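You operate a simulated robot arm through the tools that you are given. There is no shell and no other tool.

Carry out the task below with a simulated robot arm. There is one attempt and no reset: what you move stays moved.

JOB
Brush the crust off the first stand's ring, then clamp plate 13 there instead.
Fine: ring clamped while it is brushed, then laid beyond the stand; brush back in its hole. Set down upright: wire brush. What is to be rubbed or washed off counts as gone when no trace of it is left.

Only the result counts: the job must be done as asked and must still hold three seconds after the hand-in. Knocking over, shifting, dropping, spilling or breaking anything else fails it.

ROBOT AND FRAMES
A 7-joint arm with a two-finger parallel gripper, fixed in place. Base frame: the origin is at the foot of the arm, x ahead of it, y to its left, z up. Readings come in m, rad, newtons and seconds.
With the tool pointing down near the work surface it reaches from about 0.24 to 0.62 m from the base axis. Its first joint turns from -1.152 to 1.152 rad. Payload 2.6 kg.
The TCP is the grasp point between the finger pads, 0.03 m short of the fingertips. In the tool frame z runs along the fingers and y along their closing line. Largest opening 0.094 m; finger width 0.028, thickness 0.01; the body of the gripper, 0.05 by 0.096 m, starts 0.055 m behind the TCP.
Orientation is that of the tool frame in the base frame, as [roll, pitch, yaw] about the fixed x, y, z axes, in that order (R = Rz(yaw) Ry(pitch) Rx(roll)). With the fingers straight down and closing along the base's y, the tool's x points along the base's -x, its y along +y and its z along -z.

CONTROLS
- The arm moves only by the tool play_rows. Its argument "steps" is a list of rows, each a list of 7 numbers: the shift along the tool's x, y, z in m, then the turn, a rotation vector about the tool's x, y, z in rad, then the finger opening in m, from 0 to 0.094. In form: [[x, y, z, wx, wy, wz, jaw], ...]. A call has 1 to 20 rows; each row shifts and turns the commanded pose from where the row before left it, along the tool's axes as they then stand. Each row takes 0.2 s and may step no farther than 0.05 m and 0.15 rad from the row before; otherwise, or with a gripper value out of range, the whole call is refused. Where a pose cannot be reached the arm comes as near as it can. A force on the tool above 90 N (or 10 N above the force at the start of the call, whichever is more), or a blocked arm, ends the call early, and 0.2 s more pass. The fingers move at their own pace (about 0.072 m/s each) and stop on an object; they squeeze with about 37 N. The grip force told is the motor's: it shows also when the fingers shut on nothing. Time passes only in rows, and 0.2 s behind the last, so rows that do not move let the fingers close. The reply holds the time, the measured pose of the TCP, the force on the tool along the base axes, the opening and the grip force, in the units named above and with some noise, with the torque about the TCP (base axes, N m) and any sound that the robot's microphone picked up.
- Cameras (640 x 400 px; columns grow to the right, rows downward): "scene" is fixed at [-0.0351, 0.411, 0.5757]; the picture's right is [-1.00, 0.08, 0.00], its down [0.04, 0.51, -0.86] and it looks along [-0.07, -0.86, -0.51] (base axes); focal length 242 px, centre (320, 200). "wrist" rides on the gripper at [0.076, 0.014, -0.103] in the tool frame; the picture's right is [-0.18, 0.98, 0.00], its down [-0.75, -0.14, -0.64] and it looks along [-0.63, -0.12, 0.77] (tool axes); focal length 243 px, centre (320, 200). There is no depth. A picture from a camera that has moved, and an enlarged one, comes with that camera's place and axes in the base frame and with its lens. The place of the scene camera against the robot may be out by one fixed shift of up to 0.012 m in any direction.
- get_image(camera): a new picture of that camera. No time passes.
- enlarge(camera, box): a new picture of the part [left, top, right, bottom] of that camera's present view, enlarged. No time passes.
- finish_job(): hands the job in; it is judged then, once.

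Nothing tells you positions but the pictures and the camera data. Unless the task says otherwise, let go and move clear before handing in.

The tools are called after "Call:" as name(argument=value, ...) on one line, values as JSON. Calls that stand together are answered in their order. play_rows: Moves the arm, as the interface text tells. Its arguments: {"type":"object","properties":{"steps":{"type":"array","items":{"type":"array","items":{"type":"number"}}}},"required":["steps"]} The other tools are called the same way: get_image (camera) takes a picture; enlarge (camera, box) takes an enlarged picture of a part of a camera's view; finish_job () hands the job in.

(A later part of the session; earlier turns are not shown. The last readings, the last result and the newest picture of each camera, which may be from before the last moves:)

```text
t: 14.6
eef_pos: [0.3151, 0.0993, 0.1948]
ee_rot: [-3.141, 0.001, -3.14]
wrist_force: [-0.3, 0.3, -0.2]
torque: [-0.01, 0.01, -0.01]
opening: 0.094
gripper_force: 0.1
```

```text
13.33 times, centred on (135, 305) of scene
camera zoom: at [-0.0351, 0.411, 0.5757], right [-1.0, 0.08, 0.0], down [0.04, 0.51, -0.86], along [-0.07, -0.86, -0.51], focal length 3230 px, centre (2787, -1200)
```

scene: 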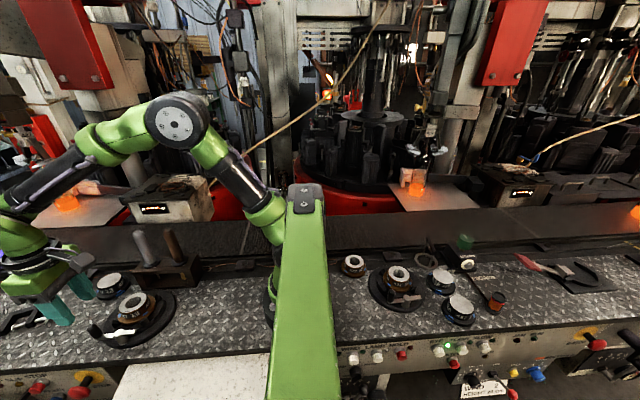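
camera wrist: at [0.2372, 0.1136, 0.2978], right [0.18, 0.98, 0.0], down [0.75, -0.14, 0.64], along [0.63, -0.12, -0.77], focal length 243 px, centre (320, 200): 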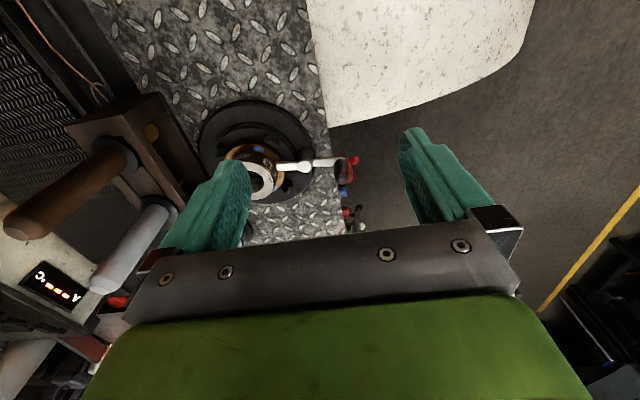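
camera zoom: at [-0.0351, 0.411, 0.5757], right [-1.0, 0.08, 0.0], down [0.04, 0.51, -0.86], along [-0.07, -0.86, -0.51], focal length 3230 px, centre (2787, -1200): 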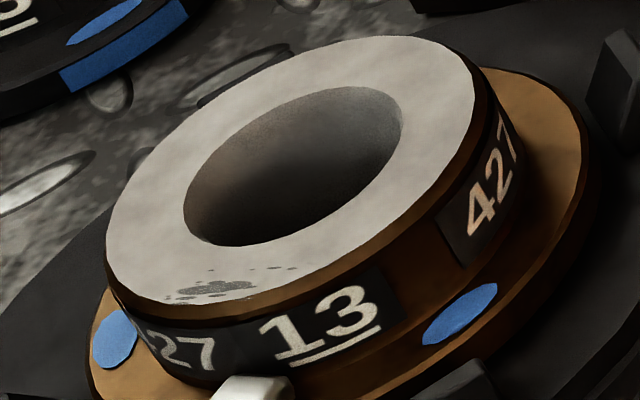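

The bar lies across the flange next to the ring body, pointing at the centre. Now I want to identify which handle is the wire brush.

Call:
enlarge(camera="scene", box=[145, 255, 205, 292])

Call:
get_image(camera="scene")

```text
10.67 times, centred on (175, 274) of scene
camera zoom: at [-0.0351, 0.411, 0.5757], right [-1.0, 0.08, 0.0], down [0.04, 0.51, -0.86], along [-0.07, -0.86, -0.51], focal length 2584 px, centre (1867, -584)
```

zoom: 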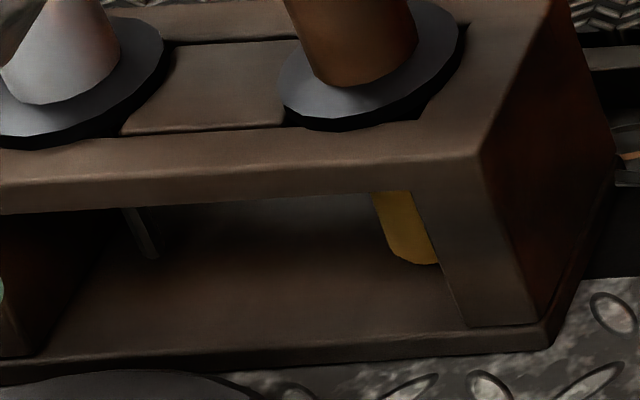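

```text
taken
```

scene: 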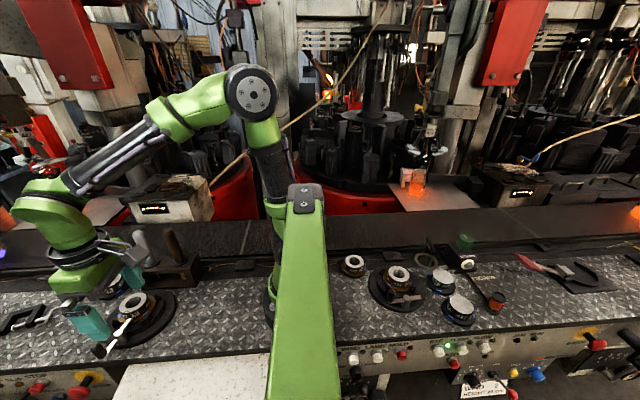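

The gray handle carries only a thin rod. The brown one has a brass-yellow head, so it's the wire brush. Before brushing I'll regrip the knob and check that the lever is fully home against its stop.

Call:
play_rows(steps=[[-0.035, 0.005, 0, 0, 0, 0, 0.05], [-0.035, 0.0055, 0.01, 0, 0, 0, 0.04], [0, 0, 0.05, 0, 0, 0, 0.04], [0, 0, 0.048, 0, 0, 0, 0.04], [0, 0, 0, 0, 0, 0, 0.04], [0, 0, 0, 0, 0, 0, 0.0], [0, 0, 0, 0, 0, 0, 0.0]])

Call:
enlarge(camera="wrist", box=[120, 0, 400, 200])

```text
t: 16.2
eef_pos: [0.3822, 0.1102, 0.086]
ee_rot: [3.14, -0.001, -3.138]
wrist_force: [0.9, 9.2, -8.5]
torque: [0.11, -0.66, 0.1]
opening: 0.0166
gripper_force: 44.7
```

```text
2.00 times, centred on (260, 100) of wrist
camera zoom: at [0.3061, 0.123, 0.1873], right [0.18, 0.98, 0.0], down [0.75, -0.14, 0.64], along [0.63, -0.12, -0.77], focal length 485 px, centre (440, 400)
```

zoom: 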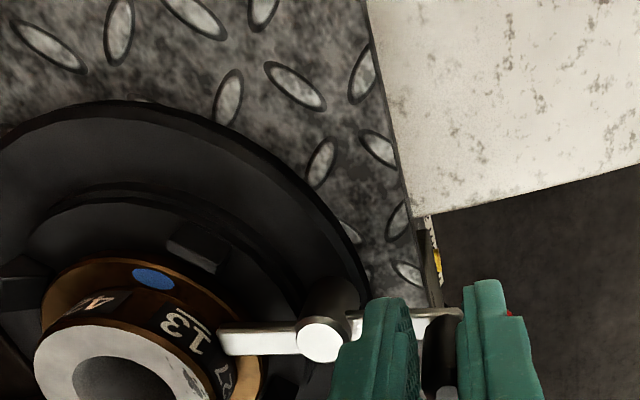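

Call:
play_rows(steps=[[0.002, 0, 0, 0, 0, 0, 0.0], [0.002, -0.0002, 0, 0, 0, 0, 0.0], [0.002, -0.0003, 0, 0, 0, 0, 0.0], [0, 0, 0, 0, 0, 0, 0.0]])

Call:
enlarge(camera="wrist", box=[120, 0, 400, 200])

Call:
enlarge(camera="scene", box=[85, 280, 185, 350])

```text
t: 17.2
eef_pos: [0.3772, 0.1101, 0.0855]
ee_rot: [3.138, -0.008, -3.139]
wrist_force: [-1.2, 26.5, -32.3]
torque: [0.42, 0.5, 0.34]
opening: 0.016
gripper_force: 44.8
```

```text
2.00 times, centred on (260, 100) of wrist
camera zoom: at [0.3003, 0.1231, 0.1888], right [0.18, 0.98, 0.0], down [0.76, -0.14, 0.64], along [0.63, -0.11, -0.77], focal length 485 px, centre (440, 400)
```

zoom: 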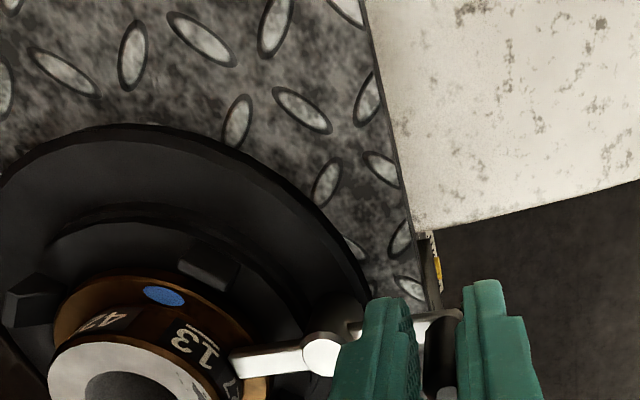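

```text
5.71 times, centred on (135, 315) of scene
camera zoom: at [-0.035, 0.411, 0.5757], right [-1.0, 0.08, 0.0], down [0.04, 0.51, -0.86], along [-0.07, -0.86, -0.51], focal length 1384 px, centre (1377, -457)
```

zoom: 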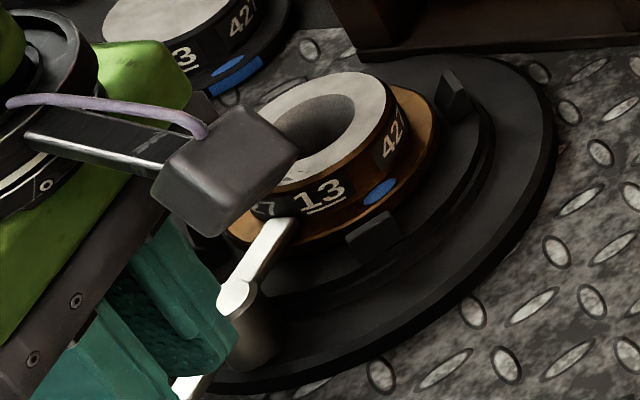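

No stop yet at about 103° of swing. I go a few degrees further to find it.

Call:
play_rows(steps=[[0.0022, -0.0004, 0, 0, 0, 0, 0.0], [0.0022, -0.0006, 0, 0, 0, 0, 0.0], [0.0022, -0.0008, 0, 0, 0, 0, 0.0], [0, 0, 0, 0, 0, 0, 0.0]])

Call:
enlarge(camera="wrist", box=[120, 0, 400, 200])

Call:
enlarge(camera="scene", box=[85, 280, 185, 350])

```text
t: 18.2
eef_pos: [0.3743, 0.103, 0.088]
ee_rot: [-3.141, 0.004, 3.137]
wrist_force: [0.8, 0.4, 0.0]
torque: [-0.01, -0.01, -0.01]
opening: 0.0
gripper_force: 33.0
```

```text
2.00 times, centred on (260, 100) of wrist
camera zoom: at [0.2971, 0.1175, 0.1907], right [0.19, 0.98, 0.0], down [0.75, -0.14, 0.65], along [0.63, -0.12, -0.76], focal length 485 px, centre (440, 400)
```

zoom: 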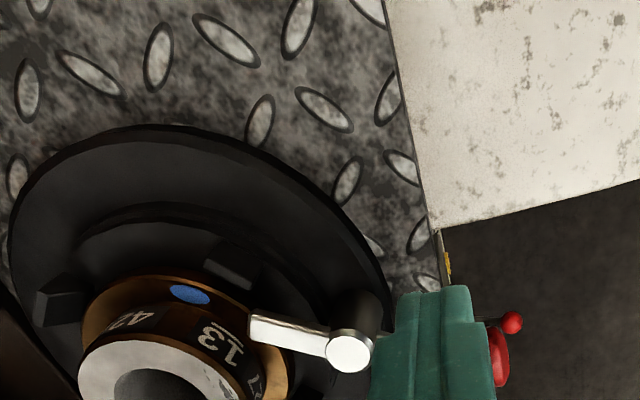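

```text
5.71 times, centred on (135, 315) of scene
camera zoom: at [-0.0351, 0.411, 0.5757], right [-1.0, 0.08, 0.0], down [0.04, 0.51, -0.86], along [-0.07, -0.86, -0.51], focal length 1384 px, centre (1377, -457)
```

zoom: 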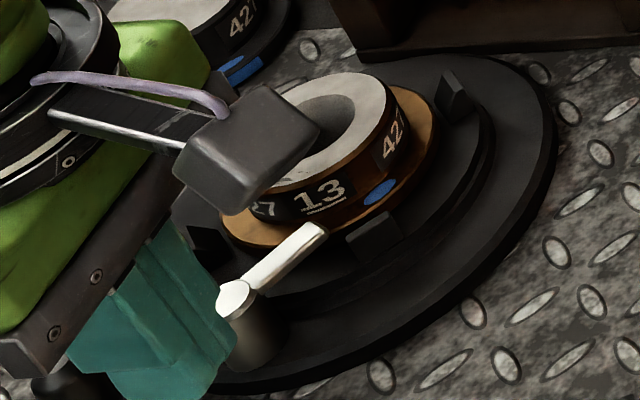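

The knob slid out along the pads because the lever met its stop near 90–95°, and it swung back to roughly 70°. I lift, open and locate the knob again.

Call:
play_rows(steps=[[0, 0, -0.04, 0, 0, 0, 0.0], [-0.01, 0.002, -0.03, 0, 0, 0, 0.04], [-0.018, 0.002, 0, 0, 0, 0, 0.04], [0, 0, 0, 0, 0, 0, 0.04]])

Call:
enlarge(camera="wrist", box=[200, 50, 400, 220])

```text
t: 19.2
eef_pos: [0.4028, 0.11, 0.1575]
ee_rot: [-3.141, -0.001, 3.141]
wrist_force: [0.3, -0.2, 0.4]
torque: [-0.02, 0.03, 0.01]
opening: 0.04
gripper_force: 0.0
```

```text
2.35 times, centred on (300, 135) of wrist
camera zoom: at [0.3251, 0.1241, 0.2593], right [0.18, 0.98, 0.0], down [0.75, -0.14, 0.64], along [0.63, -0.12, -0.77], focal length 571 px, centre (367, 353)
```

zoom: 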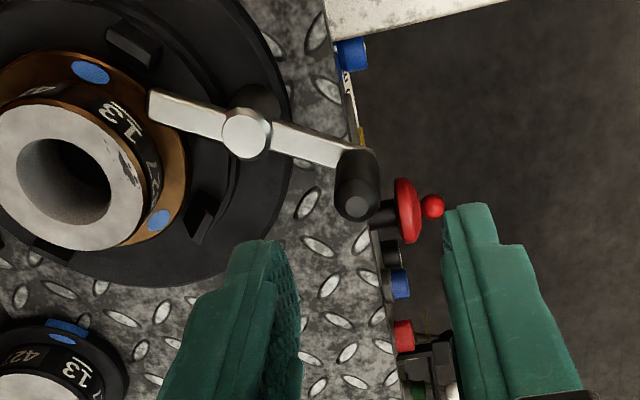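

Call:
play_rows(steps=[[-0.0077, -0.005, 0.025, 0, 0, 0, 0.04], [0, 0, 0.025, 0, 0, 0, 0.04], [0, 0, 0.0245, 0, 0, 0, 0.04], [0, 0, 0, 0, 0, 0, 0.04], [0, 0, 0, 0, 0, 0, 0.0], [0, 0, 0, 0, 0, 0, 0.0]])

Call:
play_rows(steps=[[0.0036, 0.002, 0, 0, 0, 0, 0.0], [0.0038, 0.0014, 0, 0, 0, 0, 0.0], [0.0036, 0.0011, 0, 0, 0, 0, 0.0], [0.0036, 0.0008, 0, 0, 0, 0, 0.0], [0.0036, 0.0006, 0, 0, 0, 0, 0.0], [0.0036, 0.0003, 0, 0, 0, 0, 0.0], [0, 0, 0, 0, 0, 0, 0.0]])

Call:
enlarge(camera="wrist", box=[120, 0, 400, 200])

```text
t: 20.6
eef_pos: [0.4072, 0.104, 0.084]
ee_rot: [3.141, 0.001, -3.141]
wrist_force: [1.4, 4.3, -5.0]
torque: [0.06, -0.39, 0.01]
opening: 0.0164
gripper_force: 45.4
```

```text
t: 22.2
eef_pos: [0.3865, 0.1106, 0.085]
ee_rot: [3.141, 0.004, -3.141]
wrist_force: [6.2, -4.8, -2.7]
torque: [-0.05, -0.52, 0.3]
opening: 0.0165
gripper_force: 45.0
```

```text
2.00 times, centred on (260, 100) of wrist
camera zoom: at [0.3106, 0.1238, 0.1855], right [0.18, 0.98, 0.0], down [0.75, -0.14, 0.64], along [0.63, -0.12, -0.77], focal length 485 px, centre (440, 400)
```

zoom: 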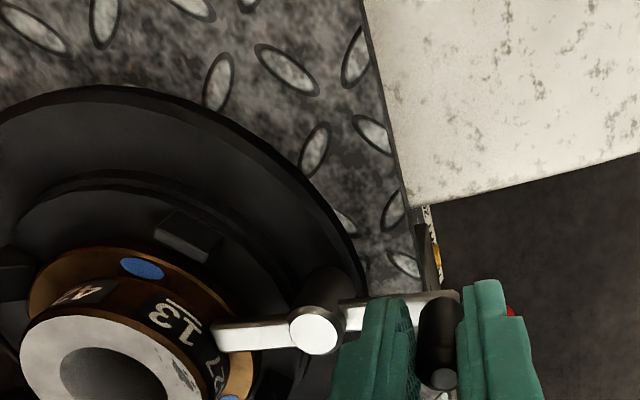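

Call:
play_rows(steps=[[0.0015, 0, 0, 0, 0, 0, 0.0], [0.0015, 0, 0, 0, 0, 0, 0.0], [0, 0, 0, 0, 0, 0, 0.0]])

Call:
enlarge(camera="wrist", box=[210, 120, 370, 220])

```text
t: 23.0
eef_pos: [0.3828, 0.1094, 0.0837]
ee_rot: [-3.142, 0.002, 3.14]
wrist_force: [2.8, -6.0, 9.7]
torque: [-0.2, -0.43, 0.12]
opening: 0.0164
gripper_force: 44.6
```

```text
4.00 times, centred on (290, 170) of wrist
camera zoom: at [0.3075, 0.124, 0.1856], right [0.18, 0.98, 0.0], down [0.75, -0.14, 0.64], along [0.63, -0.12, -0.77], focal length 970 px, centre (440, 320)
```

zoom: 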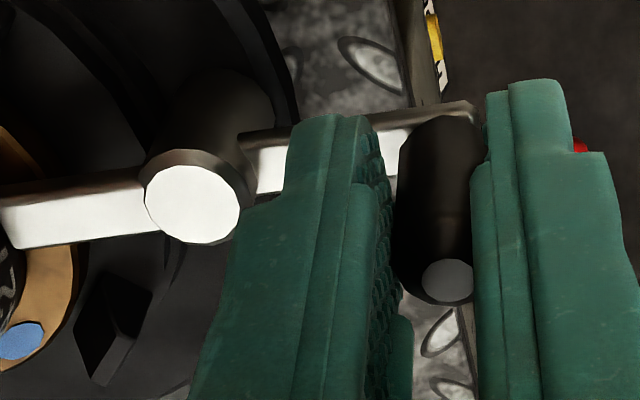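

The lever is just past radial with the bar fully over the flange, so I leave it there. I release, rise and go above the brown-handled brush.

Call:
play_rows(steps=[[0, 0, 0, 0, 0, 0, 0.04], [0, 0, 0, 0, 0, 0, 0.04], [0, 0, -0.05, 0, 0, 0, 0.04], [0, 0, -0.05, 0, 0, 0, 0.06], [0, 0, -0.05, 0, 0, 0, 0.06], [0.01, -0.045, -0.01, 0, 0, 0, 0.06], [0.015, -0.045, 0, 0, 0, 0, 0.06], [0.015, -0.045, 0, 0, 0, 0, 0.06], [0.012, -0.045, 0, 0, 0, 0, 0.06], [0.01, -0.044, 0, 0, 0, 0, 0.06], [0, 0, 0, 0, 0, 0, 0.06]])

Call:
get_image(camera="wrist")

Call:
enlarge(camera="scene", box=[60, 220, 220, 350])

```text
t: 25.4
eef_pos: [0.3225, -0.1127, 0.243]
ee_rot: [3.141, 0.001, 3.14]
wrist_force: [-0.3, 0.2, -1.1]
torque: [0.01, 0.0, 0.0]
opening: 0.0598
gripper_force: 0.1
```

```text
taken
camera wrist: at [0.245, -0.0998, 0.3453], right [0.18, 0.98, 0.0], down [0.75, -0.14, 0.64], along [0.63, -0.12, -0.77], focal length 243 px, centre (320, 200)
```

wrist: 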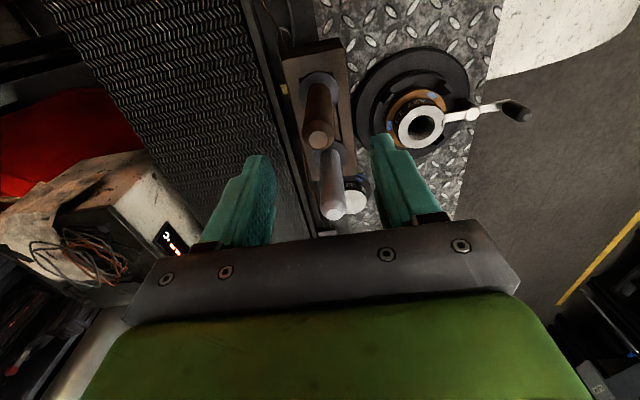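

```text
3.08 times, centred on (140, 285) of scene
camera zoom: at [-0.0351, 0.411, 0.5757], right [-1.0, 0.08, 0.0], down [0.04, 0.51, -0.86], along [-0.07, -0.86, -0.51], focal length 745 px, centre (874, -62)
```

zoom: 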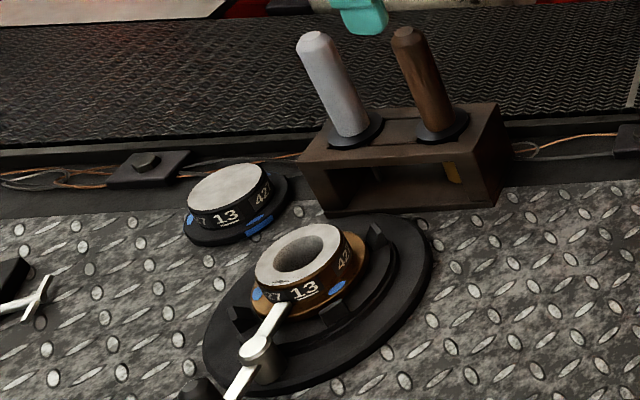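

Brown handle is centred between the fingers (about 0.321, -0.115). I descend to grip the upper half of the handle.

Call:
play_rows(steps=[[0.001, -0.0015, 0.03, 0, 0, 0, 0.06], [0, 0, 0.03, 0, 0, 0, 0.06], [0, 0, 0.025, 0, 0, 0, 0.06], [0, 0, 0.018, 0, 0, 0, 0.06], [0, 0, 0, 0, 0, 0, 0.06], [0, 0, 0, 0, 0, 0, 0.0], [0, 0, 0, 0, 0, 0, 0.0], [0, 0, 0, 0, 0, 0, 0.0]])

Call:
get_image(camera="wrist")

Call:
enlarge(camera="scene", box=[80, 200, 240, 330])

```text
t: 27.2
eef_pos: [0.3223, -0.116, 0.1401]
ee_rot: [-3.141, -0.001, -3.142]
wrist_force: [-0.3, -0.3, -0.5]
torque: [0.02, 0.03, 0.04]
opening: 0.024
gripper_force: 37.1
```

```text
taken
camera wrist: at [0.2456, -0.1015, 0.243], right [0.18, 0.98, 0.0], down [0.75, -0.14, 0.64], along [0.63, -0.12, -0.77], focal length 243 px, centre (320, 200)
```

wrist: 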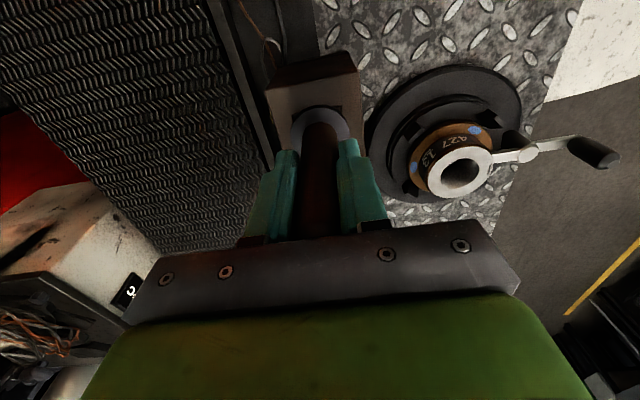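

```text
3.08 times, centred on (160, 265) of scene
camera zoom: at [-0.0351, 0.411, 0.5757], right [-1.0, 0.08, 0.0], down [0.04, 0.51, -0.86], along [-0.07, -0.86, -0.51], focal length 745 px, centre (812, 0)
```

zoom: 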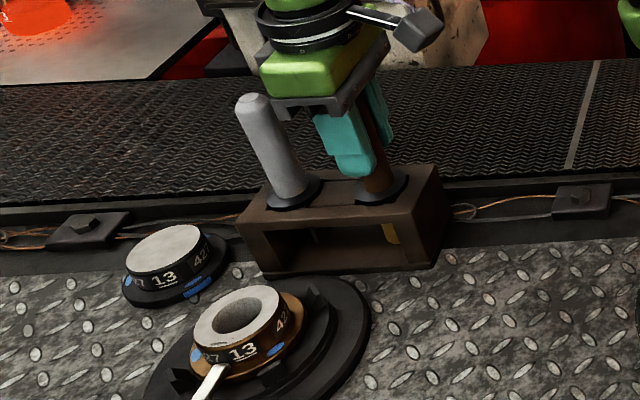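

Gripped firmly at 24 mm; I note the hole pose (0.3223, -0.1160, z 0.140). I lift it straight up and look at the head.

Call:
play_rows(steps=[[0, 0, -0.015, 0, 0, 0, 0.0], [0, 0, -0.025, 0, 0, 0, 0.0], [0, 0, -0.03, 0, 0, 0, 0.0], [0, 0, -0.03, 0, 0, 0, 0.0], [0, 0, 0, 0, 0, 0, 0.0]])

Call:
enlarge(camera="scene", box=[100, 160, 260, 310])

Call:
get_image(camera="wrist")

```text
t: 28.4
eef_pos: [0.3213, -0.1155, 0.2418]
ee_rot: [3.141, 0.002, -3.141]
wrist_force: [0.5, -0.3, 0.0]
torque: [0.03, 0.03, 0.0]
opening: 0.0241
gripper_force: 37.4
```

```text
2.67 times, centred on (180, 235) of scene
camera zoom: at [-0.0351, 0.411, 0.5757], right [-1.0, 0.08, 0.0], down [0.04, 0.51, -0.86], along [-0.07, -0.86, -0.51], focal length 646 px, centre (693, 107)
```

zoom: 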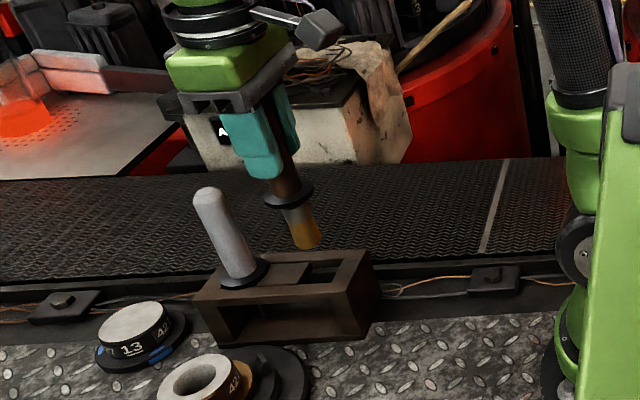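

```text
taken
camera wrist: at [0.245, -0.1012, 0.3434], right [0.18, 0.98, 0.0], down [0.75, -0.14, 0.64], along [0.63, -0.12, -0.77], focal length 243 px, centre (320, 200)
```

wrist: 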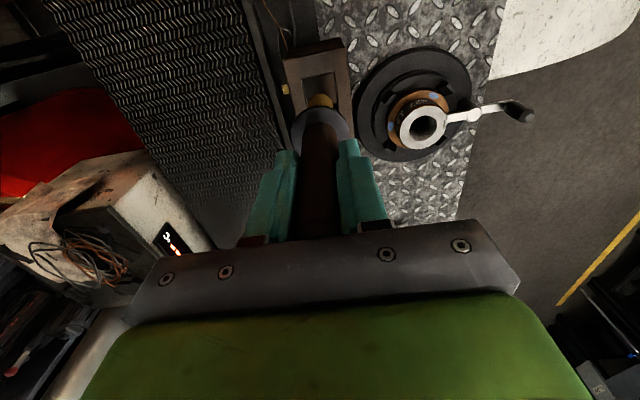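

Call:
enlarge(camera="scene", box=[155, 195, 200, 260])

Call:
enlarge(camera="wrist", box=[350, 30, 550, 180])

Call:
enlarge(camera="scene", box=[85, 280, 185, 350])

```text
6.15 times, centred on (178, 228) of scene
camera zoom: at [-0.0351, 0.411, 0.5757], right [-1.0, 0.08, 0.0], down [0.04, 0.51, -0.86], along [-0.07, -0.86, -0.51], focal length 1491 px, centre (1197, 31)
```

zoom: 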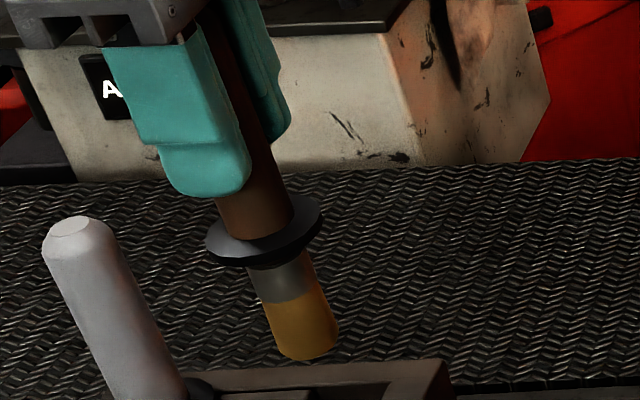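

```text
2.67 times, centred on (450, 105) of wrist
camera zoom: at [0.245, -0.1012, 0.3434], right [0.18, 0.98, 0.0], down [0.75, -0.14, 0.64], along [0.63, -0.12, -0.77], focal length 647 px, centre (-27, 453)
```

zoom: 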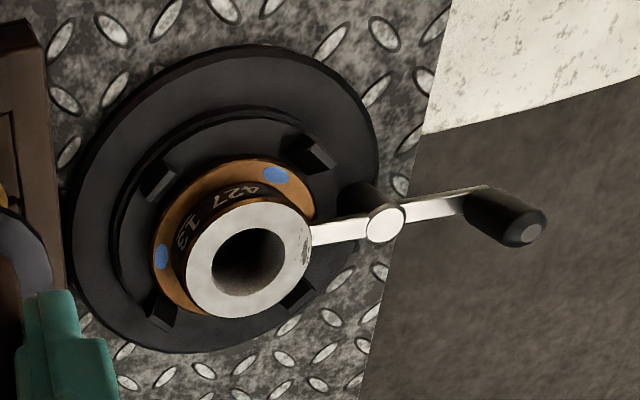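

```text
5.71 times, centred on (135, 315) of scene
camera zoom: at [-0.0351, 0.411, 0.5757], right [-1.0, 0.08, 0.0], down [0.04, 0.51, -0.86], along [-0.07, -0.86, -0.51], focal length 1384 px, centre (1377, -457)
```

zoom: 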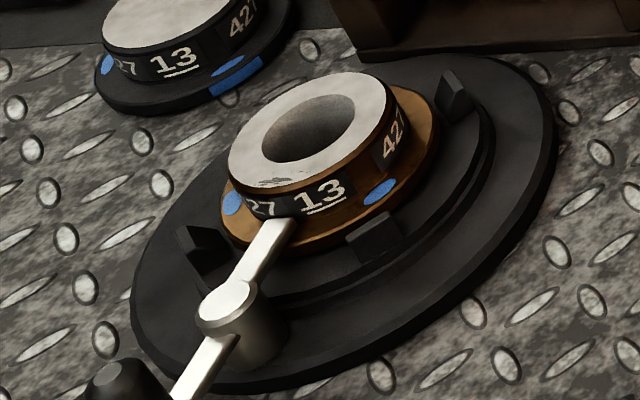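

The brush has a brass head of roughly 25 mm diameter whose end is about 0.126 below the TCP. The lever is well over the flange. I bring the brush over the crust spot at about (0.387, 0.023).

Call:
play_rows(steps=[[0, 0.035, -0.005, 0, 0, 0, 0.0], [0, 0.035, 0, 0, 0, 0, 0.0], [0, 0.035, 0, 0, 0, 0, 0.0], [0, 0.0325, 0, 0, 0, 0, 0.0], [-0.033, 0, 0, 0, 0, 0, 0.0], [-0.033, 0, 0, 0, 0, 0, 0.0], [0, 0, 0.025, 0, 0, 0, 0.0], [0, 0, 0.022, 0, 0, 0, 0.0], [0, 0, 0, 0, 0, 0, 0.0]])

Call:
enlarge(camera="scene", box=[85, 260, 185, 340])

Call:
get_image(camera="wrist")

```text
t: 30.4
eef_pos: [0.3865, 0.0231, 0.1969]
ee_rot: [-3.14, 0.003, 3.141]
wrist_force: [0.5, 0.9, -0.9]
torque: [-0.05, -0.03, 0.02]
opening: 0.0239
gripper_force: 37.2
```

```text
5.00 times, centred on (135, 300) of scene
camera zoom: at [-0.0351, 0.411, 0.5757], right [-1.0, 0.08, 0.0], down [0.04, 0.51, -0.86], along [-0.07, -0.86, -0.51], focal length 1211 px, centre (1245, -300)
```

zoom: 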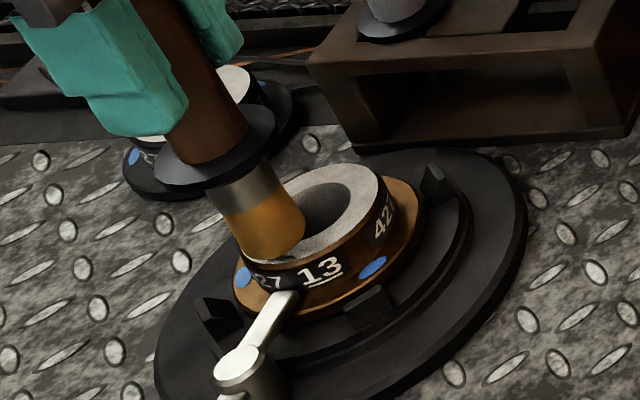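

```text
taken
camera wrist: at [0.3108, 0.0366, 0.3], right [0.18, 0.98, 0.0], down [0.75, -0.14, 0.64], along [0.63, -0.12, -0.77], focal length 243 px, centre (320, 200)
```

wrist: 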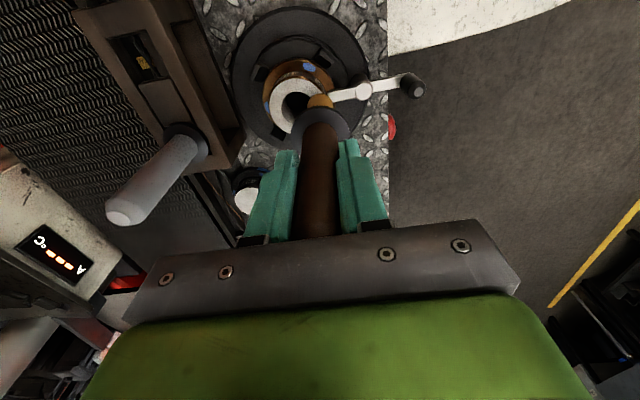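

The brush end hovers just above the ring's top near the crust. I descend in small steps to feel contact.

Call:
play_rows(steps=[[0, 0, 0.003, 0, 0, 0, 0.0], [0, 0, 0.002, 0, 0, 0, 0.0], [0, 0, 0, 0, 0, 0, 0.0]])

Call:
play_rows(steps=[[0, 0, 0.002, 0, 0, 0, 0.0], [0, 0, 0, 0, 0, 0, 0.0]])

Call:
play_rows(steps=[[0, 0, 0.0015, 0, 0, 0, 0.0], [0, 0, 0, 0, 0, 0, 0.0]])

Call:
enlarge(camera="scene", box=[105, 280, 165, 325])

```text
t: 31.2
eef_pos: [0.3886, 0.0214, 0.1935]
ee_rot: [3.141, 0.001, 3.141]
wrist_force: [-0.5, -0.5, -0.7]
torque: [-0.04, -0.04, 0.0]
opening: 0.0239
gripper_force: 37.2
```

```text
t: 31.8
eef_pos: [0.3884, 0.0218, 0.1907]
ee_rot: [-3.141, 0.002, 3.14]
wrist_force: [0.3, 0.5, -1.0]
torque: [0.02, 0.02, 0.02]
opening: 0.024
gripper_force: 36.7
```

```text
t: 32.4
eef_pos: [0.3876, 0.022, 0.1907]
ee_rot: [-3.141, 0.001, 3.141]
wrist_force: [0.4, 0.2, -1.5]
torque: [0.02, 0.04, 0.02]
opening: 0.024
gripper_force: 37.4
```

```text
8.89 times, centred on (135, 302) of scene
camera zoom: at [-0.0351, 0.411, 0.5757], right [-1.0, 0.08, 0.0], down [0.04, 0.51, -0.86], along [-0.07, -0.86, -0.51], focal length 2153 px, centre (1964, -711)
```

zoom: 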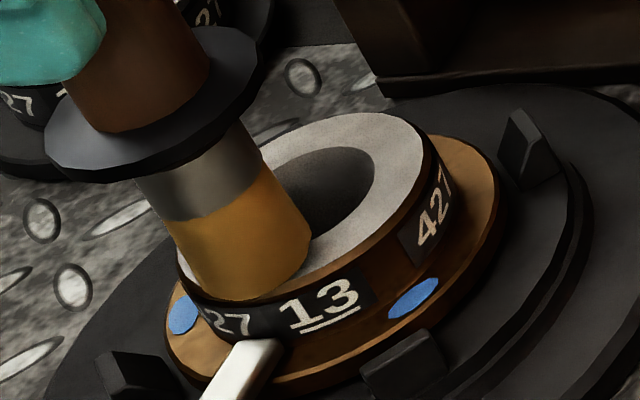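

Call:
play_rows(steps=[[0, 0, 0.002, 0, 0, 0, 0.0], [0, 0, 0, 0, 0, 0, 0.0]])

Call:
play_rows(steps=[[0, 0, 0.002, 0, 0, 0, 0.0], [0, 0, 0, 0, 0, 0, 0.0]])

Call:
enlarge(camera="scene", box=[105, 280, 165, 325])

```text
t: 33.0
eef_pos: [0.3847, 0.021, 0.1877]
ee_rot: [-3.14, 0.001, -3.141]
wrist_force: [-0.9, -0.1, -0.2]
torque: [-0.02, -0.01, 0.03]
opening: 0.0237
gripper_force: 36.9
```

```text
t: 33.6
eef_pos: [0.3871, 0.0219, 0.1865]
ee_rot: [-3.141, 0.004, 3.139]
wrist_force: [-7.8, -1.5, 23.2]
torque: [-0.02, 0.98, -0.02]
opening: 0.024
gripper_force: 36.9
```

```text
8.89 times, centred on (135, 302) of scene
camera zoom: at [-0.0352, 0.411, 0.5757], right [-1.0, 0.08, 0.0], down [0.04, 0.51, -0.86], along [-0.07, -0.86, -0.51], focal length 2153 px, centre (1964, -711)
```

zoom: 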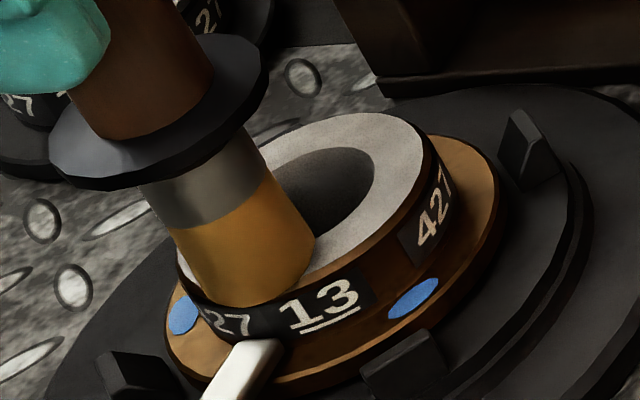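

Contact at TCP z ≈ 0.187. I ease the pressure slightly and make scrubbing strokes, mainly along y with small x shifts.

Call:
play_rows(steps=[[0, 0, -0.0007, 0, 0, 0, 0.0], [0, 0.005, 0, 0, 0, 0, 0.0], [0, -0.005, 0, 0, 0, 0, 0.0], [0, -0.005, 0, 0, 0, 0, 0.0], [0, 0.005, 0, 0, 0, 0, 0.0], [0.004, 0, 0, 0, 0, 0, 0.0], [0, 0.005, 0, 0, 0, 0, 0.0], [0, -0.005, 0, 0, 0, 0, 0.0], [0, -0.005, 0, 0, 0, 0, 0.0], [0, 0.005, 0, 0, 0, 0, 0.0], [-0.004, 0, 0, 0, 0, 0, 0.0], [-0.004, 0, 0, 0, 0, 0, 0.0], [0, 0.005, 0, 0, 0, 0, 0.0], [0, -0.005, 0, 0, 0, 0, 0.0], [0, -0.005, 0, 0, 0, 0, 0.0], [0, 0.005, 0, 0, 0, 0, 0.0], [0.004, 0, 0, 0, 0, 0, 0.0]])

Call:
enlarge(camera="scene", box=[105, 280, 165, 325])

```text
t: 37.2
eef_pos: [0.3876, 0.0225, 0.1863]
ee_rot: [3.142, 0.003, 3.141]
wrist_force: [2.9, -1.5, 7.3]
torque: [-0.05, -0.46, -0.04]
opening: 0.0236
gripper_force: 37.0
```

```text
8.89 times, centred on (135, 302) of scene
camera zoom: at [-0.0351, 0.411, 0.5757], right [-1.0, 0.08, 0.0], down [0.04, 0.51, -0.86], along [-0.07, -0.86, -0.51], focal length 2153 px, centre (1964, -711)
```

zoom: 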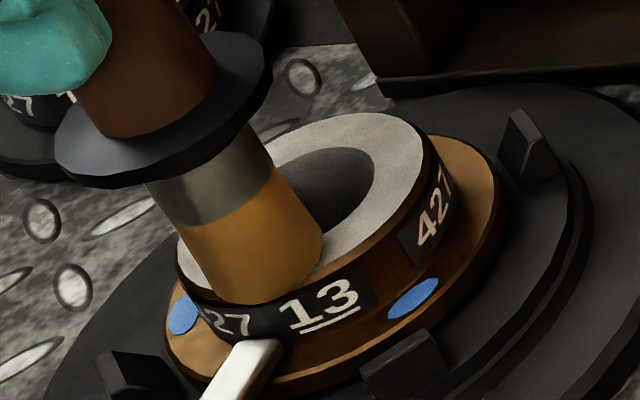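

I lift the brush slightly and move aside to inspect the spot.

Call:
play_rows(steps=[[0, 0, -0.015, 0, 0, 0, 0.0], [0, -0.03, -0.015, 0, 0, 0, 0.0], [0, -0.03, 0, 0, 0, 0, 0.0], [0, 0, 0, 0, 0, 0, 0.0]])

Call:
enlarge(camera="scene", box=[105, 280, 165, 325])

Call:
enlarge(camera="wrist", box=[290, 20, 450, 130])

```text
t: 38.2
eef_pos: [0.3872, -0.0368, 0.2165]
ee_rot: [-3.141, -0.001, -3.141]
wrist_force: [0.1, 0.1, -1.1]
torque: [-0.02, -0.02, 0.0]
opening: 0.024
gripper_force: 37.2
```

```text
8.89 times, centred on (135, 302) of scene
camera zoom: at [-0.0351, 0.411, 0.5757], right [-1.0, 0.08, 0.0], down [0.04, 0.51, -0.86], along [-0.07, -0.86, -0.51], focal length 2153 px, centre (1964, -711)
```

zoom: 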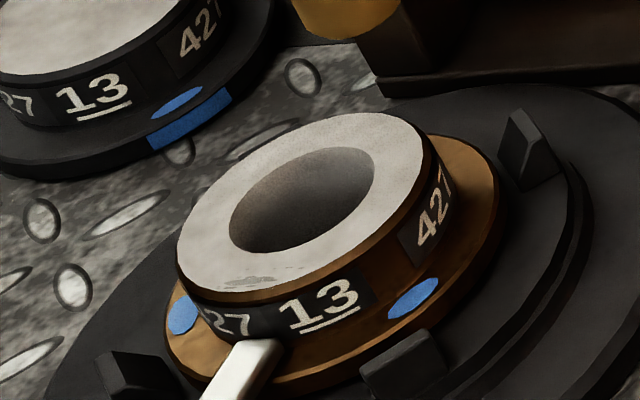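

```text
3.64 times, centred on (370, 75) of wrist
camera zoom: at [0.31, -0.0237, 0.3189], right [0.18, 0.98, 0.0], down [0.75, -0.14, 0.64], along [0.63, -0.12, -0.77], focal length 882 px, centre (138, 654)
```

zoom: 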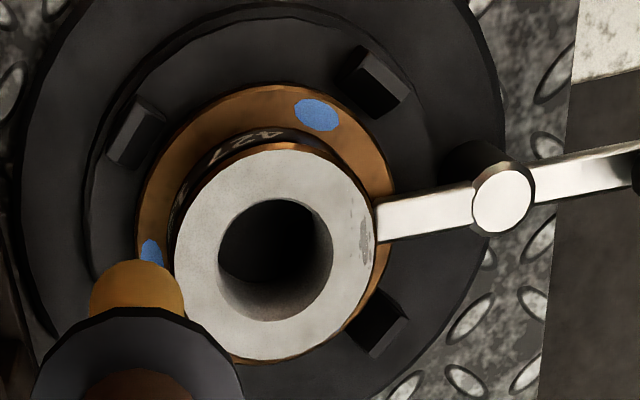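

The crust has visibly faded, so brushing works. I go back for more strokes.

Call:
play_rows(steps=[[0, 0.03, 0, 0, 0, 0, 0.0], [0, 0.031, 0.015, 0, 0, 0, 0.0], [0, 0, 0.01, 0, 0, 0, 0.0], [0, 0, 0.005, 0, 0, 0, 0.0], [0, 0.005, 0, 0, 0, 0, 0.0], [0, -0.005, 0, 0, 0, 0, 0.0], [0, -0.005, 0, 0, 0, 0, 0.0], [0, 0.005, 0, 0, 0, 0, 0.0], [0.005, 0, 0, 0, 0, 0, 0.0], [0, 0.005, 0, 0, 0, 0, 0.0], [0, -0.005, 0, 0, 0, 0, 0.0], [0, -0.005, 0, 0, 0, 0, 0.0], [0, 0.005, 0, 0, 0, 0, 0.0], [-0.005, 0, 0, 0, 0, 0, 0.0], [-0.004, 0, 0, 0, 0, 0, 0.0], [0, 0.005, 0, 0, 0, 0, 0.0], [0, -0.005, 0, 0, 0, 0, 0.0], [0, -0.005, 0, 0, 0, 0, 0.0], [0, 0.005, 0, 0, 0, 0, 0.0], [0.004, 0, 0, 0, 0, 0, 0.0]])

Call:
play_rows(steps=[[0, 0.005, 0, 0, 0, 0, 0.0], [0, -0.005, 0, 0, 0, 0, 0.0], [0, -0.005, 0, 0, 0, 0, 0.0], [0, 0.005, 0, 0, 0, 0, 0.0], [0.004, 0, 0, 0, 0, 0, 0.0], [0, 0.005, 0, 0, 0, 0, 0.0], [0, -0.005, 0, 0, 0, 0, 0.0], [0, -0.005, 0, 0, 0, 0, 0.0], [0, 0.005, 0, 0, 0, 0, 0.0], [-0.004, 0, 0, 0, 0, 0, 0.0], [-0.004, 0, 0, 0, 0, 0, 0.0], [0, 0.005, 0, 0, 0, 0, 0.0], [0, -0.005, 0, 0, 0, 0, 0.0], [0, -0.005, 0, 0, 0, 0, 0.0], [0, 0.005, 0, 0, 0, 0, 0.0], [0.004, 0, 0, 0, 0, 0, 0.0], [0, 0.005, 0, 0, 0, 0, 0.0], [0, -0.005, 0, 0, 0, 0, 0.0], [0, 0, 0, 0, 0, 0, 0.0]])

Call:
play_rows(steps=[[0, 0, -0.015, 0, 0, 0, 0.0], [0, -0.03, -0.015, 0, 0, 0, 0.0], [0, -0.03, 0, 0, 0, 0, 0.0], [0, 0, 0, 0, 0, 0, 0.0]])

Call:
enlarge(camera="scene", box=[115, 290, 150, 320])

Call:
enlarge(camera="wrist", box=[330, 40, 410, 130])

```text
t: 42.4
eef_pos: [0.3871, 0.0224, 0.1864]
ee_rot: [-3.142, 0.001, -3.141]
wrist_force: [1.4, -0.9, 2.0]
torque: [-0.08, -0.19, -0.02]
opening: 0.0239
gripper_force: 36.8
```

```text
t: 46.4
eef_pos: [0.3871, 0.0226, 0.1864]
ee_rot: [3.141, -0.001, -3.141]
wrist_force: [-0.1, 0.5, 2.1]
torque: [0.17, 0.01, -0.04]
opening: 0.024
gripper_force: 36.9
```

```text
t: 47.4
eef_pos: [0.3861, -0.0368, 0.2176]
ee_rot: [3.141, -0.001, -3.141]
wrist_force: [1.0, -0.2, -1.0]
torque: [0.02, 0.01, 0.0]
opening: 0.0239
gripper_force: 37.1
```

```text
13.33 times, centred on (132, 305) of scene
camera zoom: at [-0.0351, 0.411, 0.5757], right [-1.0, 0.08, 0.0], down [0.04, 0.51, -0.86], along [-0.07, -0.86, -0.51], focal length 3230 px, centre (2820, -1200)
```

zoom: 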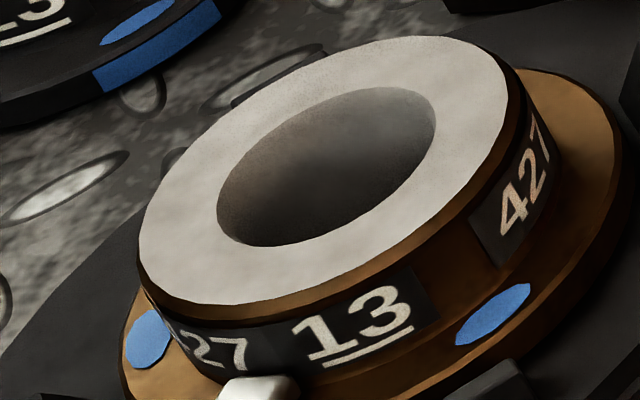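

```text
4.44 times, centred on (370, 85) of wrist
camera zoom: at [0.309, -0.024, 0.3199], right [0.18, 0.98, 0.0], down [0.75, -0.14, 0.64], along [0.63, -0.12, -0.77], focal length 1078 px, centre (98, 711)
```

zoom: 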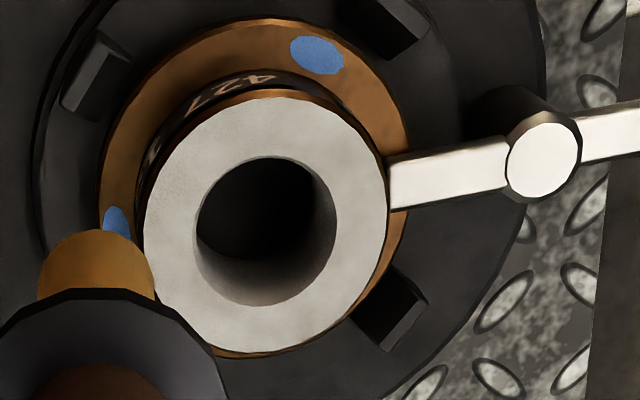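

The spot looks clean. For certainty I make one more pass before returning the brush.

Call:
play_rows(steps=[[0, 0.03, 0, 0, 0, 0, 0.0], [0, 0.03, 0.015, 0, 0, 0, 0.0], [0, 0, 0.01, 0, 0, 0, 0.0], [0, 0, 0.0054, 0, 0, 0, 0.0], [0, 0.005, 0, 0, 0, 0, 0.0], [0, -0.005, 0, 0, 0, 0, 0.0], [0, -0.005, 0, 0, 0, 0, 0.0], [0, 0.005, 0, 0, 0, 0, 0.0], [0.005, 0, 0, 0, 0, 0, 0.0], [0, 0.005, 0, 0, 0, 0, 0.0], [0, -0.005, 0, 0, 0, 0, 0.0], [0, -0.005, 0, 0, 0, 0, 0.0], [0, 0.005, 0, 0, 0, 0, 0.0], [-0.005, 0, 0, 0, 0, 0, 0.0], [-0.005, 0, 0, 0, 0, 0, 0.0], [0, 0.005, 0, 0, 0, 0, 0.0], [0, -0.005, 0, 0, 0, 0, 0.0], [0, -0.005, 0, 0, 0, 0, 0.0], [0, 0.005, 0, 0, 0, 0, 0.0], [0.005, 0, 0, 0, 0, 0, 0.0]])

Call:
play_rows(steps=[[0, 0, -0.015, 0, 0, 0, 0.0], [0, -0.03, -0.02, 0, 0, 0, 0.0], [0, -0.03, -0.02, 0, 0, 0, 0.0], [0.033, 0, 0, 0, 0, 0, 0.0], [0.033, 0, 0, 0, 0, 0, 0.0], [0, -0.04, 0, 0, 0, 0, 0.0], [0, -0.0385, 0, 0, 0, 0, 0.0], [0, 0, 0, 0, 0, 0, 0.0]])

Call:
enlarge(camera="scene", box=[100, 170, 220, 290])

Call:
get_image(camera="wrist")

Call:
enlarge(camera="scene", box=[115, 290, 150, 320])

```text
t: 51.6
eef_pos: [0.3871, 0.0222, 0.1866]
ee_rot: [-3.14, 0.0, -3.141]
wrist_force: [3.5, -1.3, 6.6]
torque: [-0.11, -0.5, 0.02]
opening: 0.0241
gripper_force: 36.9
```

```text
t: 53.4
eef_pos: [0.3211, -0.1169, 0.243]
ee_rot: [-3.141, 0.001, 3.141]
wrist_force: [-0.2, -0.7, -0.4]
torque: [-0.02, 0.01, 0.0]
opening: 0.024
gripper_force: 37.0
```

```text
3.33 times, centred on (160, 230) of scene
camera zoom: at [-0.0351, 0.411, 0.5757], right [-1.0, 0.08, 0.0], down [0.04, 0.51, -0.86], along [-0.07, -0.86, -0.51], focal length 808 px, centre (853, 100)
```

zoom: 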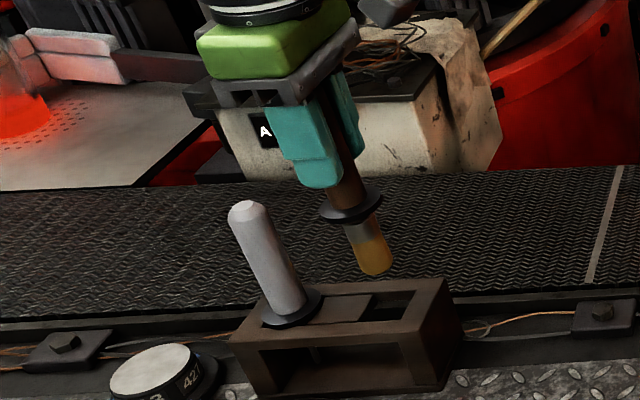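

```text
taken
camera wrist: at [0.2436, -0.1023, 0.3442], right [0.18, 0.98, 0.0], down [0.75, -0.14, 0.64], along [0.63, -0.12, -0.77], focal length 243 px, centre (320, 200)
```

wrist: 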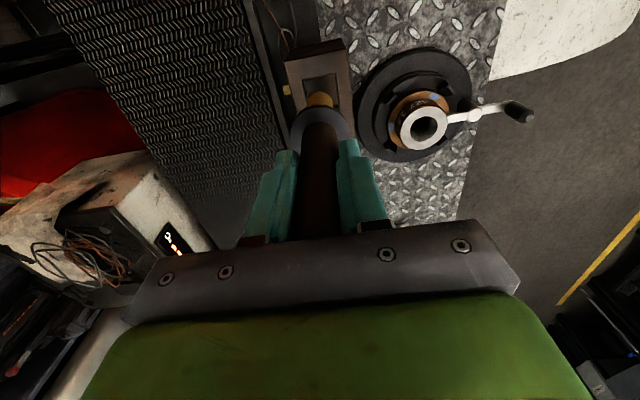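

```text
13.33 times, centred on (132, 305) of scene
camera zoom: at [-0.0351, 0.411, 0.5757], right [-1.0, 0.08, 0.0], down [0.04, 0.51, -0.86], along [-0.07, -0.86, -0.51], focal length 3230 px, centre (2820, -1200)
```

zoom: 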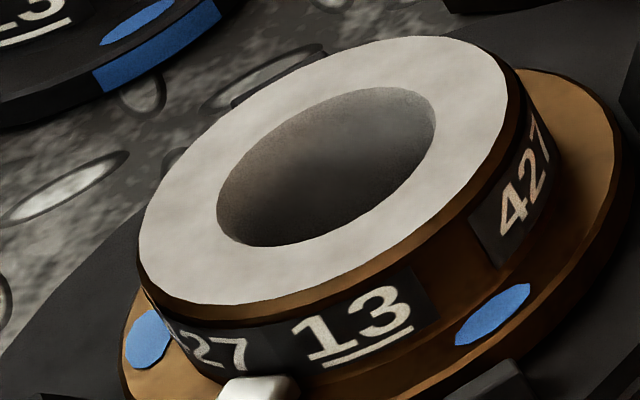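

The ring is clean and the brush sits above its hole in the same attitude as when lifted. I lower it straight in, watching force.

Call:
play_rows(steps=[[-0.0005, 0.0003, 0.015, 0, 0, 0, 0.0], [0, 0, 0.015, 0, 0, 0, 0.0], [0, 0, 0.015, 0, 0, 0, 0.0], [0, 0, 0, 0, 0, 0, 0.0]])

Call:
enlarge(camera="scene", box=[100, 190, 220, 290])

Call:
enlarge(camera="wrist", box=[260, 20, 380, 160])

```text
t: 54.4
eef_pos: [0.3216, -0.115, 0.1964]
ee_rot: [3.141, 0.0, 3.141]
wrist_force: [-0.1, 0.3, -1.2]
torque: [0.0, 0.03, -0.01]
opening: 0.0238
gripper_force: 37.7
```

```text
4.00 times, centred on (160, 240) of scene
camera zoom: at [-0.0351, 0.411, 0.5757], right [-1.0, 0.08, 0.0], down [0.04, 0.51, -0.86], along [-0.07, -0.86, -0.51], focal length 969 px, centre (960, 40)
```

zoom: 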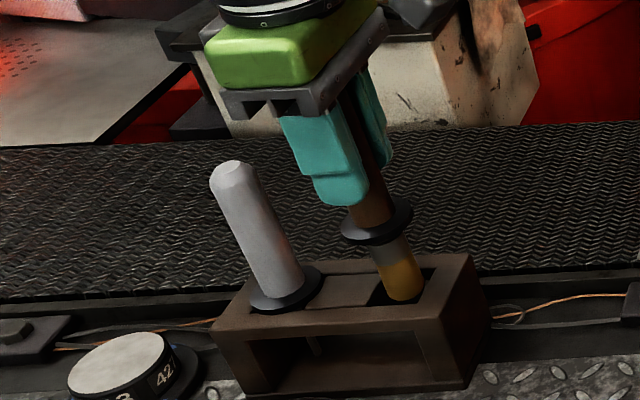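

```text
2.86 times, centred on (320, 90) of wrist
camera zoom: at [0.2443, -0.1007, 0.2985], right [0.18, 0.98, 0.0], down [0.75, -0.14, 0.64], along [0.63, -0.12, -0.77], focal length 693 px, centre (320, 514)
```

zoom: 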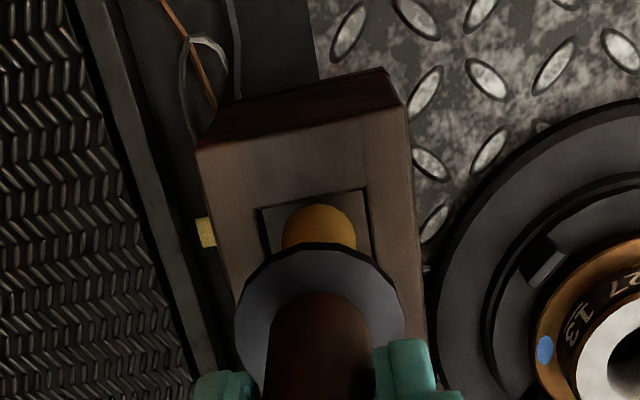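

Call:
play_rows(steps=[[0, 0, 0.015, 0, 0, 0, 0.0], [0, 0, 0.015, 0, 0, 0, 0.0], [0, 0, 0.015, 0, 0, 0, 0.0], [0, 0, 0.006, 0, 0, 0, 0.0], [0, 0, 0, 0, 0, 0, 0.0]])

Call:
play_rows(steps=[[0, 0, 0.0025, 0, 0, 0, 0.0], [0, 0, 0, 0, 0, 0, 0.0]])

Call:
enlarge(camera="scene", box=[120, 210, 220, 290])

```text
t: 55.6
eef_pos: [0.3206, -0.1155, 0.1444]
ee_rot: [3.14, 0.0, -3.14]
wrist_force: [-0.1, -0.6, -1.0]
torque: [0.0, 0.0, -0.04]
opening: 0.0239
gripper_force: 36.8
```

```text
t: 56.2
eef_pos: [0.3211, -0.1154, 0.1415]
ee_rot: [-3.141, 0.001, 3.141]
wrist_force: [-0.2, 0.0, -1.1]
torque: [0.03, 0.01, -0.01]
opening: 0.0237
gripper_force: 37.1
```

```text
5.00 times, centred on (170, 250) of scene
camera zoom: at [-0.0351, 0.411, 0.5757], right [-1.0, 0.08, 0.0], down [0.04, 0.51, -0.86], along [-0.07, -0.86, -0.51], focal length 1211 px, centre (1070, -50)
```

zoom: 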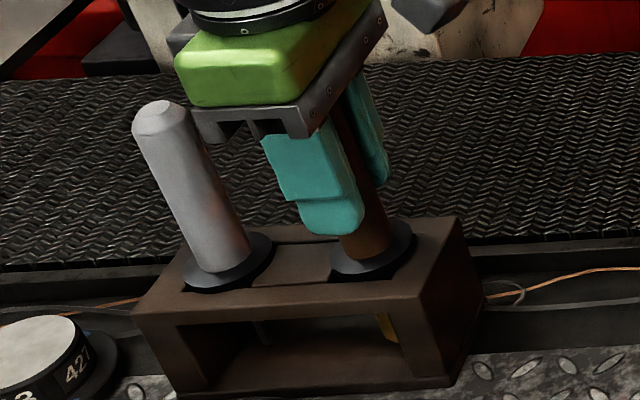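

Call:
play_rows(steps=[[0, 0, 0.0015, 0, 0, 0, 0.0], [0, 0, 0, 0, 0, 0, 0.0]])

Call:
play_rows(steps=[[0, 0, 0.0015, 0, 0, 0, 0.0], [0, 0, 0, 0, 0, 0, 0.0]])

```text
t: 56.8
eef_pos: [0.3213, -0.1165, 0.141]
ee_rot: [3.141, 0.0, 3.141]
wrist_force: [0.8, -0.3, -2.3]
torque: [0.0, 0.0, 0.02]
opening: 0.024
gripper_force: 37.3
```

```text
t: 57.4
eef_pos: [0.3208, -0.1167, 0.1394]
ee_rot: [-3.141, -0.002, 3.142]
wrist_force: [-0.1, 0.3, 1.0]
torque: [-0.05, -0.02, 0.01]
opening: 0.024
gripper_force: 36.7
```

The collar is just seating. I open and rise straight clear of the handle.

Call:
play_rows(steps=[[0, 0, 0, 0, 0, 0, 0.03], [0, 0, 0, 0, 0, 0, 0.055], [0, 0, 0, 0, 0, 0, 0.055], [0, 0, -0.03, 0, 0, 0, 0.055], [0, 0, -0.04, 0, 0, 0, 0.055], [0, 0, -0.04, 0, 0, 0, 0.055], [0, 0, 0, 0, 0, 0, 0.055]])

Call:
enlarge(camera="scene", box=[60, 210, 220, 350])

Call:
get_image(camera="wrist")

```text
t: 59.0
eef_pos: [0.3205, -0.1164, 0.2503]
ee_rot: [-3.14, 0.0, 3.141]
wrist_force: [0.1, -0.1, -0.5]
torque: [0.03, -0.01, -0.02]
opening: 0.0546
gripper_force: 0.0
```

```text
2.86 times, centred on (140, 280) of scene
camera zoom: at [-0.0351, 0.411, 0.5757], right [-1.0, 0.08, 0.0], down [0.04, 0.51, -0.86], along [-0.07, -0.86, -0.51], focal length 692 px, centre (834, -29)
```

zoom: 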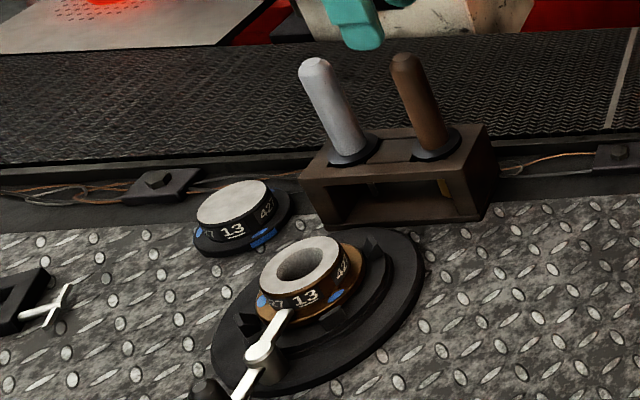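

```text
taken
camera wrist: at [0.2443, -0.1022, 0.3527], right [0.18, 0.98, 0.0], down [0.75, -0.14, 0.64], along [0.63, -0.12, -0.77], focal length 243 px, centre (320, 200)
```

wrist: 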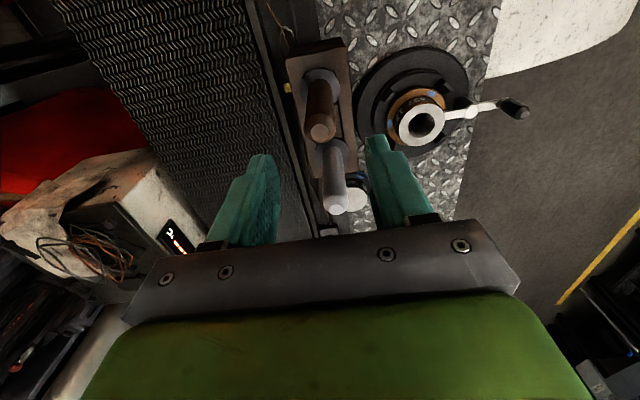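

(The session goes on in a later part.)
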